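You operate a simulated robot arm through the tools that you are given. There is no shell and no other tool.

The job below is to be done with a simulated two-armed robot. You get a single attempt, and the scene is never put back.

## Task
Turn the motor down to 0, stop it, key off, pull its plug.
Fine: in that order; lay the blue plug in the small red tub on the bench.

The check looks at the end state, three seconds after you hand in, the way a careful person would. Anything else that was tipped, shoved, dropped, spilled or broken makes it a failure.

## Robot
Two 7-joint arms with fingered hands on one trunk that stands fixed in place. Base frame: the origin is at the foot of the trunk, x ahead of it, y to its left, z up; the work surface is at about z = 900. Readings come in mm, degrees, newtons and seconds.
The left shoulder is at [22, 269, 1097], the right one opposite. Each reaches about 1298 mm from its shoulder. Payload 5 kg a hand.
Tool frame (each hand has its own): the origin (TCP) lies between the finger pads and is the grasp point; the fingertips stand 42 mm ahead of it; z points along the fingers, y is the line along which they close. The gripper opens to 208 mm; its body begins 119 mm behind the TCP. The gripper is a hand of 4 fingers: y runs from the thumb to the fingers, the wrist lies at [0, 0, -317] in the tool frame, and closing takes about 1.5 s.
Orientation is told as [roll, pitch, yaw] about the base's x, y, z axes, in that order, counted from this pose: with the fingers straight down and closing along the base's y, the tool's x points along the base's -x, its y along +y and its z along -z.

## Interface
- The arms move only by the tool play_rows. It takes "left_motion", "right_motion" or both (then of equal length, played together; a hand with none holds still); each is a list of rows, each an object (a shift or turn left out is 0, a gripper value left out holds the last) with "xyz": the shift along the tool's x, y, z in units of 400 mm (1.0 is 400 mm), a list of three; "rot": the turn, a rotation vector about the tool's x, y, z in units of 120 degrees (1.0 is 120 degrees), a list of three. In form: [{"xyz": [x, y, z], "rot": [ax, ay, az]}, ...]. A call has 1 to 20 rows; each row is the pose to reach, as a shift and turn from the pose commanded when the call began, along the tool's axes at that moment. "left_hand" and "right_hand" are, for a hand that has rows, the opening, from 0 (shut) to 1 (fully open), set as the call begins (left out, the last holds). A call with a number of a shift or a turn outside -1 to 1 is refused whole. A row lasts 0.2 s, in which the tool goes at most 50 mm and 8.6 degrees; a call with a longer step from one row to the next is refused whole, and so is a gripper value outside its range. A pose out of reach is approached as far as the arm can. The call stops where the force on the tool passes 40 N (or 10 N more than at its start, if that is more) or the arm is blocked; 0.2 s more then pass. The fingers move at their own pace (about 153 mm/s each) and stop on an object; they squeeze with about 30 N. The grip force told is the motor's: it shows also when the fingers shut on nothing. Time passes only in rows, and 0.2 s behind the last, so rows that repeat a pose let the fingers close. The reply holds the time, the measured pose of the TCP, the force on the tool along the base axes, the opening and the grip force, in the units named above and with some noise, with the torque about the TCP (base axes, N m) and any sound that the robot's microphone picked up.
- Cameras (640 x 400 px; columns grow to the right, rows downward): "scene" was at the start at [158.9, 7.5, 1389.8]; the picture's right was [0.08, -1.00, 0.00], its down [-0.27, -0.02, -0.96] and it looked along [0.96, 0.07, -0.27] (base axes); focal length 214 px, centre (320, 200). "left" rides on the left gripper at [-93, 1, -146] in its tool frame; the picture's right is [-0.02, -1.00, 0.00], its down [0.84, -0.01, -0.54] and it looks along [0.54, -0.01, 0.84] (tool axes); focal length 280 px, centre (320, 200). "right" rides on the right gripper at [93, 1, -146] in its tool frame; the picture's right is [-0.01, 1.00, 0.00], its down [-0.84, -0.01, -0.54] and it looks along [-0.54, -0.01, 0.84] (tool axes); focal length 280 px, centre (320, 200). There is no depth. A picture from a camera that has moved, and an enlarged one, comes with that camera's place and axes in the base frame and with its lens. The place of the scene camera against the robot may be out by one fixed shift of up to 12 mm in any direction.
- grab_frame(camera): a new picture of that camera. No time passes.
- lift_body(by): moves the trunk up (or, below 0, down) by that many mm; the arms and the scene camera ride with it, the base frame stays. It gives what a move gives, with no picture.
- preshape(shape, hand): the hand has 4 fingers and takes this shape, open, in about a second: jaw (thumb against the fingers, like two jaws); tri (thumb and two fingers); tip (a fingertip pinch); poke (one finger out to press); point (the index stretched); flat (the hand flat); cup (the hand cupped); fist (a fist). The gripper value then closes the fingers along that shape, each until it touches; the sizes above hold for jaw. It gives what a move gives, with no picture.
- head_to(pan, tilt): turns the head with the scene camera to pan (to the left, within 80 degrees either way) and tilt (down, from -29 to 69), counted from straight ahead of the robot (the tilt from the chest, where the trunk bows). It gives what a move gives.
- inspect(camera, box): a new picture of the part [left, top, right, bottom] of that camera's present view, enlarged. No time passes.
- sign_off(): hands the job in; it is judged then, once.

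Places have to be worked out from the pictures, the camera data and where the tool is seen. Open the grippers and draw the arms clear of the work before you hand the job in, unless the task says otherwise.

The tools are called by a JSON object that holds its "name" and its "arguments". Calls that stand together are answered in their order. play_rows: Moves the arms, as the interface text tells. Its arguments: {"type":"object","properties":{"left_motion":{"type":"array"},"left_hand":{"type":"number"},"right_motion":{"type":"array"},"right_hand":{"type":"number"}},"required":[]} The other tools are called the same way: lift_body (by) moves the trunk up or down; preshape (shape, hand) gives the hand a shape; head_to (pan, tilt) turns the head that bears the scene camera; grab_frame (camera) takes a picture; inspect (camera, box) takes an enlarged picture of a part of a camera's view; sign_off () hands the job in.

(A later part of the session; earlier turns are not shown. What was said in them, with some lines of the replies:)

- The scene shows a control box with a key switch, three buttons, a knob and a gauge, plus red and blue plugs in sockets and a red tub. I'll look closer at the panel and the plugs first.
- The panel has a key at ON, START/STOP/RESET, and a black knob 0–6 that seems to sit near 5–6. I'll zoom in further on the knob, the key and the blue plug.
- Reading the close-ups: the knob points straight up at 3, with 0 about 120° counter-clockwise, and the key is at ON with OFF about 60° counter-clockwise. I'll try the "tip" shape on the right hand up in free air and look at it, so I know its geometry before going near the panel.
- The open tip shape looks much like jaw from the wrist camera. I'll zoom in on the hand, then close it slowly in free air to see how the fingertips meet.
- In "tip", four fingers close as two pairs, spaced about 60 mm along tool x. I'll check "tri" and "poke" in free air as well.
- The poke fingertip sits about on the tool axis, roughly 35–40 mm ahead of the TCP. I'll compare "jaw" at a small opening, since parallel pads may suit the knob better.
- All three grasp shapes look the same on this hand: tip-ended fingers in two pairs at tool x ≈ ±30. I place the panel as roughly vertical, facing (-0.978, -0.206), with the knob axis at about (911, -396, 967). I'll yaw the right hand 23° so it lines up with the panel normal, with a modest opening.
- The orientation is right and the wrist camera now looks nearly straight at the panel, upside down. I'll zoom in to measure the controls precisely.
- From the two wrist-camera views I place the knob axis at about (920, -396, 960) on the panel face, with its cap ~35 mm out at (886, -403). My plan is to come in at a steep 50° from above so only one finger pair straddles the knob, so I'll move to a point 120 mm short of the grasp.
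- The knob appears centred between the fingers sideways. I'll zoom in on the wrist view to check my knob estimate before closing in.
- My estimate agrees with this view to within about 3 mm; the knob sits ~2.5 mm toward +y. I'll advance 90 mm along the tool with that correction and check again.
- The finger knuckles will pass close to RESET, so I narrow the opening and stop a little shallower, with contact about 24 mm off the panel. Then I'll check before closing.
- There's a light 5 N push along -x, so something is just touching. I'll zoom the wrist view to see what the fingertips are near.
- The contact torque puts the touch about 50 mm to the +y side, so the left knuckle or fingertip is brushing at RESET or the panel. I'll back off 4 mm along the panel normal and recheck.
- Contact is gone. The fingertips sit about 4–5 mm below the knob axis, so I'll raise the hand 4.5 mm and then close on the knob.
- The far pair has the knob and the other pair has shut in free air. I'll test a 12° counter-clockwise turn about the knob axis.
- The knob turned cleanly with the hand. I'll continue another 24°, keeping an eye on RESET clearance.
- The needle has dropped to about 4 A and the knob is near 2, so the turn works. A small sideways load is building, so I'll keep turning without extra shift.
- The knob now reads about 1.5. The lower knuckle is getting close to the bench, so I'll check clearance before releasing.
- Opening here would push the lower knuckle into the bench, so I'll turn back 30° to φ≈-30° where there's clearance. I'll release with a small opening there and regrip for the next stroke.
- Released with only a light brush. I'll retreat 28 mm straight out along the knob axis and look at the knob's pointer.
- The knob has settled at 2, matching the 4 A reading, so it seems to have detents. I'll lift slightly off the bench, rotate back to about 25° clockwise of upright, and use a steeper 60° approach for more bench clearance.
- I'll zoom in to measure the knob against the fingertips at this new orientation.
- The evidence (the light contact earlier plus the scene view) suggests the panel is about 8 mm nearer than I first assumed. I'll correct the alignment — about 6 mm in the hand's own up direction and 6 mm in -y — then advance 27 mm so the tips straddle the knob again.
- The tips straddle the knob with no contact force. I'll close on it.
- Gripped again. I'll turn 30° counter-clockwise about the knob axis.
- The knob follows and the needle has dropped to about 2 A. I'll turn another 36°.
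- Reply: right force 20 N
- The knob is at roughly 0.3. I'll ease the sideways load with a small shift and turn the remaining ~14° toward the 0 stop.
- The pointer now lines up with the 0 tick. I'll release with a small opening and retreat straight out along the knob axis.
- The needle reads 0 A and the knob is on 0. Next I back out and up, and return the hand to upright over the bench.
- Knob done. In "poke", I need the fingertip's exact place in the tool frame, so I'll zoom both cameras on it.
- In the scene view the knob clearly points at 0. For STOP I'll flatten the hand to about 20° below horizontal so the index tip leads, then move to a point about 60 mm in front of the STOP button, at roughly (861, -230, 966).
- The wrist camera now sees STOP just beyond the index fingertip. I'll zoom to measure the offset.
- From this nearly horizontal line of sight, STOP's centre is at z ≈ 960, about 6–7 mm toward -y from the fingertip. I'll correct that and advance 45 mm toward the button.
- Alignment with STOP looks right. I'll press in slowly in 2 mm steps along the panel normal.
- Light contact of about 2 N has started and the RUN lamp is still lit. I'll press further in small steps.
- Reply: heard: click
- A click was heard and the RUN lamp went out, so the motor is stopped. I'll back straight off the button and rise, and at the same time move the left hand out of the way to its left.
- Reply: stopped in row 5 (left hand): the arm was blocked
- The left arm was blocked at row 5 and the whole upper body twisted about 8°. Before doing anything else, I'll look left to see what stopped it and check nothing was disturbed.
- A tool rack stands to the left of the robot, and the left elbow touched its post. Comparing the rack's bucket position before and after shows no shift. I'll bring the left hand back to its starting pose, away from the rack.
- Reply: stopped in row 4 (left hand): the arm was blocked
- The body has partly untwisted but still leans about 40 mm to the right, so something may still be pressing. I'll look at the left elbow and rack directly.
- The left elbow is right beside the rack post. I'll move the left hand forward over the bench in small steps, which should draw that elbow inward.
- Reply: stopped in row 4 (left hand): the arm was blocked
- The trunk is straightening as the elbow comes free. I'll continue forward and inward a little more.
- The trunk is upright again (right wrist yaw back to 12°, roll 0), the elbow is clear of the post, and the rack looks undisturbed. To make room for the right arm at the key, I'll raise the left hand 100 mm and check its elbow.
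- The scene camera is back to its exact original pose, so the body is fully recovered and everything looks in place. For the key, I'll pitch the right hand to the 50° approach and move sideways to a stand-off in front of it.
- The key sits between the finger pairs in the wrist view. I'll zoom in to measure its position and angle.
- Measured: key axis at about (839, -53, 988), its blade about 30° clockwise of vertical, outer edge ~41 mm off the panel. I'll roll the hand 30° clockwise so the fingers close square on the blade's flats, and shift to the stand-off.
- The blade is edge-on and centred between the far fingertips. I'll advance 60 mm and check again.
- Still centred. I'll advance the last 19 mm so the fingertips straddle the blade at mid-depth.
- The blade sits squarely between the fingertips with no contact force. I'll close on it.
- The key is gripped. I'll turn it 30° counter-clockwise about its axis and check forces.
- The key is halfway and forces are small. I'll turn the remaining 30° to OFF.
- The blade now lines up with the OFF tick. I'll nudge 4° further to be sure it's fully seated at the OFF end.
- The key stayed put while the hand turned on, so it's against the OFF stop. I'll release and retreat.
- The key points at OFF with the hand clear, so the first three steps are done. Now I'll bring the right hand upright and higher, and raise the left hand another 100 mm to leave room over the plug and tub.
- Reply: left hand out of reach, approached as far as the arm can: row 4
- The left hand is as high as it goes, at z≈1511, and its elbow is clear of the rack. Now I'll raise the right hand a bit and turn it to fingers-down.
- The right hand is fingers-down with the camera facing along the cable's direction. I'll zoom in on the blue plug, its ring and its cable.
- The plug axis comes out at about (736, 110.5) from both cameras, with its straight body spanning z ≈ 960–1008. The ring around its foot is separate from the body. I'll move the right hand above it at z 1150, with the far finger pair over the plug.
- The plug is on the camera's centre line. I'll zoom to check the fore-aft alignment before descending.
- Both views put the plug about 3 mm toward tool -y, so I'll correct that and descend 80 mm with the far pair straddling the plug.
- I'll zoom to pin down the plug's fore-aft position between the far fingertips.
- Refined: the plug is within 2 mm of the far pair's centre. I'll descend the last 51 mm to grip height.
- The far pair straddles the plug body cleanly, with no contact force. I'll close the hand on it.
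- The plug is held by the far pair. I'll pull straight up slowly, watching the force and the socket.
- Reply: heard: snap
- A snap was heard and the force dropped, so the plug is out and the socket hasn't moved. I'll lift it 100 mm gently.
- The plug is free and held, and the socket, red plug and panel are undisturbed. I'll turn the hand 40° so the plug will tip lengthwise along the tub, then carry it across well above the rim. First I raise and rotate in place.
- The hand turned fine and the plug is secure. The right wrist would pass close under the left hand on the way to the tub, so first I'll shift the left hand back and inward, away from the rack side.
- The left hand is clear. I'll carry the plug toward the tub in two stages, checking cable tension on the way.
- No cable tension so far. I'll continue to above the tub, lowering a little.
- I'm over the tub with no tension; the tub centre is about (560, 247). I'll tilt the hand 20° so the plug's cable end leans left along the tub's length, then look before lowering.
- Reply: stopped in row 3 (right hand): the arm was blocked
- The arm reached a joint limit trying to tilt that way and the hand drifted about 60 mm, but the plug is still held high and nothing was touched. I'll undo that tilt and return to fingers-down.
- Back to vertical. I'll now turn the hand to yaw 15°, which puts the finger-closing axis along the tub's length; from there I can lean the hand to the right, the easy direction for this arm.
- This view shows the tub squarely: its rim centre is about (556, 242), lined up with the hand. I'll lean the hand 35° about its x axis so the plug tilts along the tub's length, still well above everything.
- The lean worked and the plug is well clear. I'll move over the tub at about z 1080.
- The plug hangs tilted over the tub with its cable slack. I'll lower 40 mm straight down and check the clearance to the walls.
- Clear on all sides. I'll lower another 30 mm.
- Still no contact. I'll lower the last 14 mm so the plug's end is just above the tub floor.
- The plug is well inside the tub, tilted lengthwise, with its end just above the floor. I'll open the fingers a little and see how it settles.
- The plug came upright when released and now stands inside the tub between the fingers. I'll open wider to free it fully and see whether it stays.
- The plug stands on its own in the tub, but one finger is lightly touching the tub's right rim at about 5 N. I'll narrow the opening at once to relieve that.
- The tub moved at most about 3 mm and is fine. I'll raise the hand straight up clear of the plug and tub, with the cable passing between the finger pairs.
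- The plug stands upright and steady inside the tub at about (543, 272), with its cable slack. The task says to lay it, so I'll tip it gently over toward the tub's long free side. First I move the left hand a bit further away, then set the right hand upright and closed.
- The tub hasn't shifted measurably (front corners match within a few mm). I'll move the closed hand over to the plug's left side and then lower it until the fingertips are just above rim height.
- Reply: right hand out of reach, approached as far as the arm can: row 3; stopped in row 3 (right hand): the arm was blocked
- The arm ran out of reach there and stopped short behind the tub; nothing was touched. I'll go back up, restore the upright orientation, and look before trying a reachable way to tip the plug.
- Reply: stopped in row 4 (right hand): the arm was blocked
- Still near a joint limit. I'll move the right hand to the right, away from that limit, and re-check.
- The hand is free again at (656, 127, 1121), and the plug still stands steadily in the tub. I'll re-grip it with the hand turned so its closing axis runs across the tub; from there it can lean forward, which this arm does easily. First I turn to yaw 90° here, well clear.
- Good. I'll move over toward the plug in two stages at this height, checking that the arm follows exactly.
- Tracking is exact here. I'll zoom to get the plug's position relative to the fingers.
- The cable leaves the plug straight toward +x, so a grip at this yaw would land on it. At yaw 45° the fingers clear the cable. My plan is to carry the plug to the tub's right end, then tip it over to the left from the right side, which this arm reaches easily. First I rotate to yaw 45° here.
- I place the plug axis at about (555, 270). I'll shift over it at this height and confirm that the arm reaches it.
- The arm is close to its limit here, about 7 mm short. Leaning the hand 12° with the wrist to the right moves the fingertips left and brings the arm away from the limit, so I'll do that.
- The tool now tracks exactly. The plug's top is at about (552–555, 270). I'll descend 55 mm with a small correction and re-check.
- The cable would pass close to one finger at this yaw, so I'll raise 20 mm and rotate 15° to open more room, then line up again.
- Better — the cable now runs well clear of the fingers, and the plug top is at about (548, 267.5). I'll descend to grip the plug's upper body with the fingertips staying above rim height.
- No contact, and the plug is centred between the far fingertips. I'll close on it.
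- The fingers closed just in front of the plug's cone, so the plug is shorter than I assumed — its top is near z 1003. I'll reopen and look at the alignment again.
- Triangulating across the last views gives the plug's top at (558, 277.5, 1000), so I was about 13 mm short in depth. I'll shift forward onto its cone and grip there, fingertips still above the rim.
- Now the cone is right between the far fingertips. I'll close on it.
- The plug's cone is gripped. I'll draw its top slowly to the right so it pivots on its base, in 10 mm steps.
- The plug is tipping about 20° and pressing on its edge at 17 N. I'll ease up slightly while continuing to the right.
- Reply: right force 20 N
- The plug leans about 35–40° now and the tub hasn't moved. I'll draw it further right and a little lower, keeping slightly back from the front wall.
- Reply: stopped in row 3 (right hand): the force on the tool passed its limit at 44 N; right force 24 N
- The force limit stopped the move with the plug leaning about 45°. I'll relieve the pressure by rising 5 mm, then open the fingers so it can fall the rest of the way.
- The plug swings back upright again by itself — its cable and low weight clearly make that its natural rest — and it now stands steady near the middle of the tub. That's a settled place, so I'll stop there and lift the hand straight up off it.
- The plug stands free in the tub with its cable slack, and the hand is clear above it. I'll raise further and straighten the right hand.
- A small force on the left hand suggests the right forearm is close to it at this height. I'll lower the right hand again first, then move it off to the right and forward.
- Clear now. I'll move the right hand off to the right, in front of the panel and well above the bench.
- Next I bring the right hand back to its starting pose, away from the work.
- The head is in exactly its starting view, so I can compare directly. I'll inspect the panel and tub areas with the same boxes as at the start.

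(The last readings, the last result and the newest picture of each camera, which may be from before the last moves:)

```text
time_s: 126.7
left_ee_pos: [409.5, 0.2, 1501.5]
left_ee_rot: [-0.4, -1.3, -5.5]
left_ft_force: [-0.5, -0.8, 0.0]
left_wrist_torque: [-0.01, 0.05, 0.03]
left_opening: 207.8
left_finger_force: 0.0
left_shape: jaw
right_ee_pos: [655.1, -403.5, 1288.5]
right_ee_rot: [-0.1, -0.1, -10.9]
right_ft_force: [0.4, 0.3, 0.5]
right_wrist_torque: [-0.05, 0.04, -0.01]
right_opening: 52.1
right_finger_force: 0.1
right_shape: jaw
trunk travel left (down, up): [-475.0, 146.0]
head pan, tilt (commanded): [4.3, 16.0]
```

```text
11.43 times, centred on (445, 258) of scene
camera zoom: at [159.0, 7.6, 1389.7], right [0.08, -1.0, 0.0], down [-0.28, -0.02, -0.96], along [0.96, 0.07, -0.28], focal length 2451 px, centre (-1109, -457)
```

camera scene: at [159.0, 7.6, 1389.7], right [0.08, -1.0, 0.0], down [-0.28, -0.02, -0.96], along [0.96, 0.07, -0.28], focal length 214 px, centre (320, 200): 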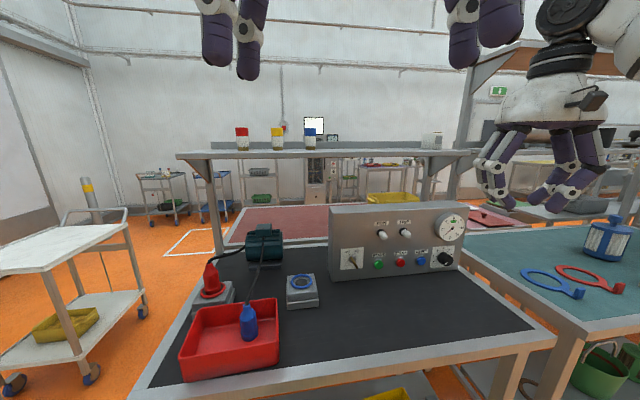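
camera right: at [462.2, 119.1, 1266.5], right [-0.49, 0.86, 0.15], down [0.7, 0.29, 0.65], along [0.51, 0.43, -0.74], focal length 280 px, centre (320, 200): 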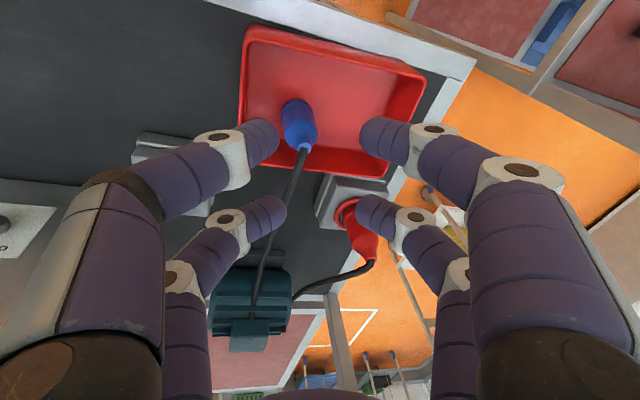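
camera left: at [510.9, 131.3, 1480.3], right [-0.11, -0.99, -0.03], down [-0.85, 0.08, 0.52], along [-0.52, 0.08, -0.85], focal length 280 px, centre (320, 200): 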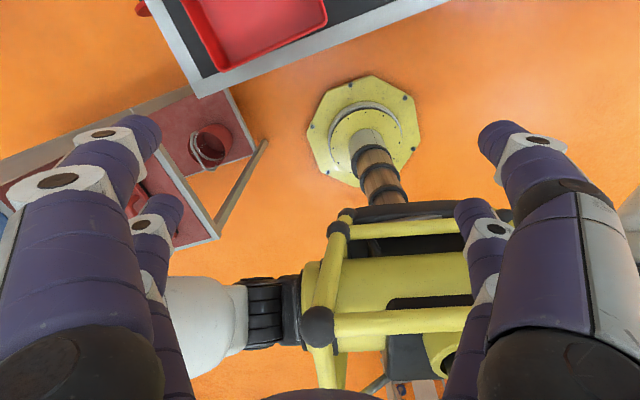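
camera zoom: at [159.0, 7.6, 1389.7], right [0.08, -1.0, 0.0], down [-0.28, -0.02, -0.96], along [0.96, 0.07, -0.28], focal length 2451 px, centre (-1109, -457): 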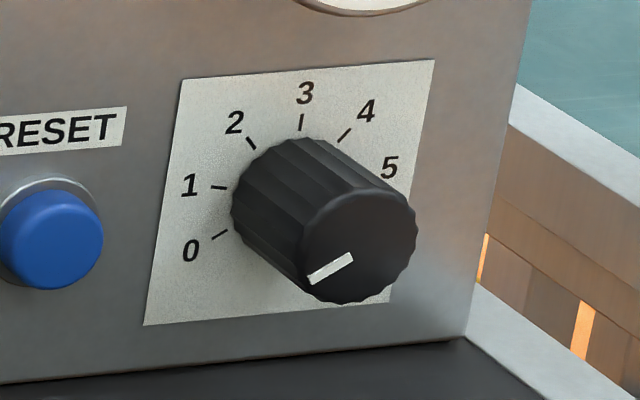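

The ammeter is at 0, the knob at 0, RUN is off, the key at OFF, the blue socket is empty and unmoved, and the plug rests in the tub. I'll open the right gripper fully and watch the plug for a few seconds to be sure it stays put.

{"name": "play_rows", "arguments": {"right_motion": [{"xyz": [0, 0, 0]}, {"xyz": [0, 0, 0]}, {"xyz": [0, 0, 0]}, {"xyz": [0, 0, 0]}, {"xyz": [0, 0, 0]}, {"xyz": [0, 0, 0]}, {"xyz": [0, 0, 0]}, {"xyz": [0, 0, 0]}, {"xyz": [0, 0, 0]}, {"xyz": [0, 0, 0]}, {"xyz": [0, 0, 0]}, {"xyz": [0, 0, 0]}, {"xyz": [0, 0, 0]}, {"xyz": [0, 0, 0]}, {"xyz": [0, 0, 0]}], "right_hand": 1.0}}

{"name": "inspect", "arguments": {"camera": "scene", "box": [170, 215, 350, 385]}}

{"name": "grab_frame", "arguments": {"camera": "scene"}}

```text
time_s: 129.8
left_ee_pos: [407.9, 0.3, 1500.3]
left_ee_rot: [-0.5, -1.4, -5.5]
left_ft_force: [0.1, -0.2, -0.1]
left_wrist_torque: [0.02, 0.02, 0.01]
left_opening: 208.3
left_finger_force: 0.1
left_shape: jaw
right_ee_pos: [654.9, -403.3, 1288.0]
right_ee_rot: [-0.1, -0.1, -11.0]
right_ft_force: [-0.3, -0.4, -0.1]
right_wrist_torque: [-0.02, 0.01, -0.02]
right_opening: 208.0
right_finger_force: 0.1
right_shape: jaw
trunk travel left (down, up): [-475.0, 146.0]
head pan, tilt (commanded): [4.3, 16.0]
```

```text
2.35 times, centred on (260, 300) of scene
camera zoom: at [158.9, 7.4, 1389.8], right [0.07, -1.0, 0.0], down [-0.27, -0.02, -0.96], along [0.96, 0.07, -0.28], focal length 505 px, centre (461, -35)
```

zoom: 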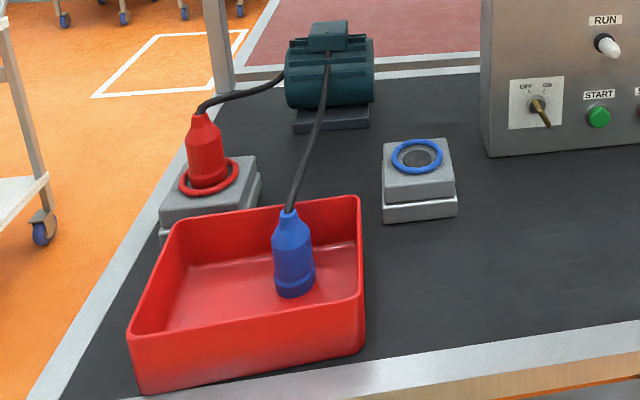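

```text
taken
camera scene: at [158.9, 7.4, 1389.8], right [0.07, -1.0, 0.0], down [-0.27, -0.02, -0.96], along [0.96, 0.07, -0.28], focal length 214 px, centre (320, 200)
```

scene: 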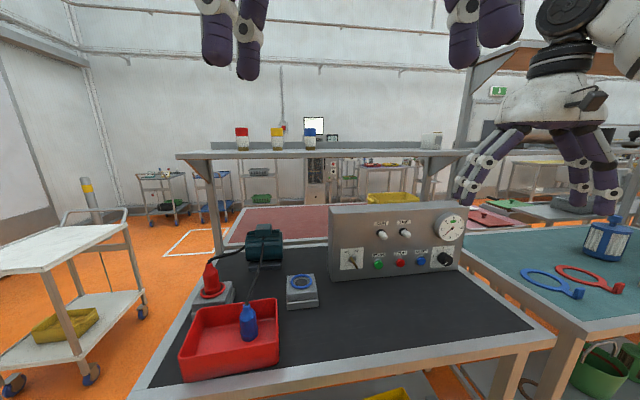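

After more than three seconds nothing has changed: the plug is at rest in the tub, both grippers are open and clear, and everything else is where it was apart from the tub, which sits about 7 mm to the right of its start. I'm handing in the job.

{"name": "sign_off", "arguments": {}}

```text
The job is handed in.
```

I did the four steps in order and handed the job in, but the plug stands upright in the tub instead of lying down.

1. **Speed:** the knob is at 0 and the ammeter reads 0 A.
2. **Stop:** STOP clicked when I pressed it, and the RUN lamp went out.
3. **Key:** it is at OFF, against its stop.
4. **Plug:** the blue plug is out of its socket and in the small red tub, and the socket didn't move. Both times I let go of it tilted over, it swung back upright, probably because the cable pulls on it. It held still for several seconds before I handed in.

Three other things happened:

- **Tub:** it ended about 7 mm to the right of where it started. A finger brushed its rim, and I also pressed the plug against its floor while trying to tip it.
- **Tool rack:** the left elbow pressed against the rack beside the robot while the left hand was moving out of the way. A bucket on the rack hadn't moved, and I saw nothing disturbed.
- **Panel and bench:** fingers lightly brushed the panel or RESET, and the bench, while I turned the knob. I saw no effect.

Both grippers are open and clear of the bench.
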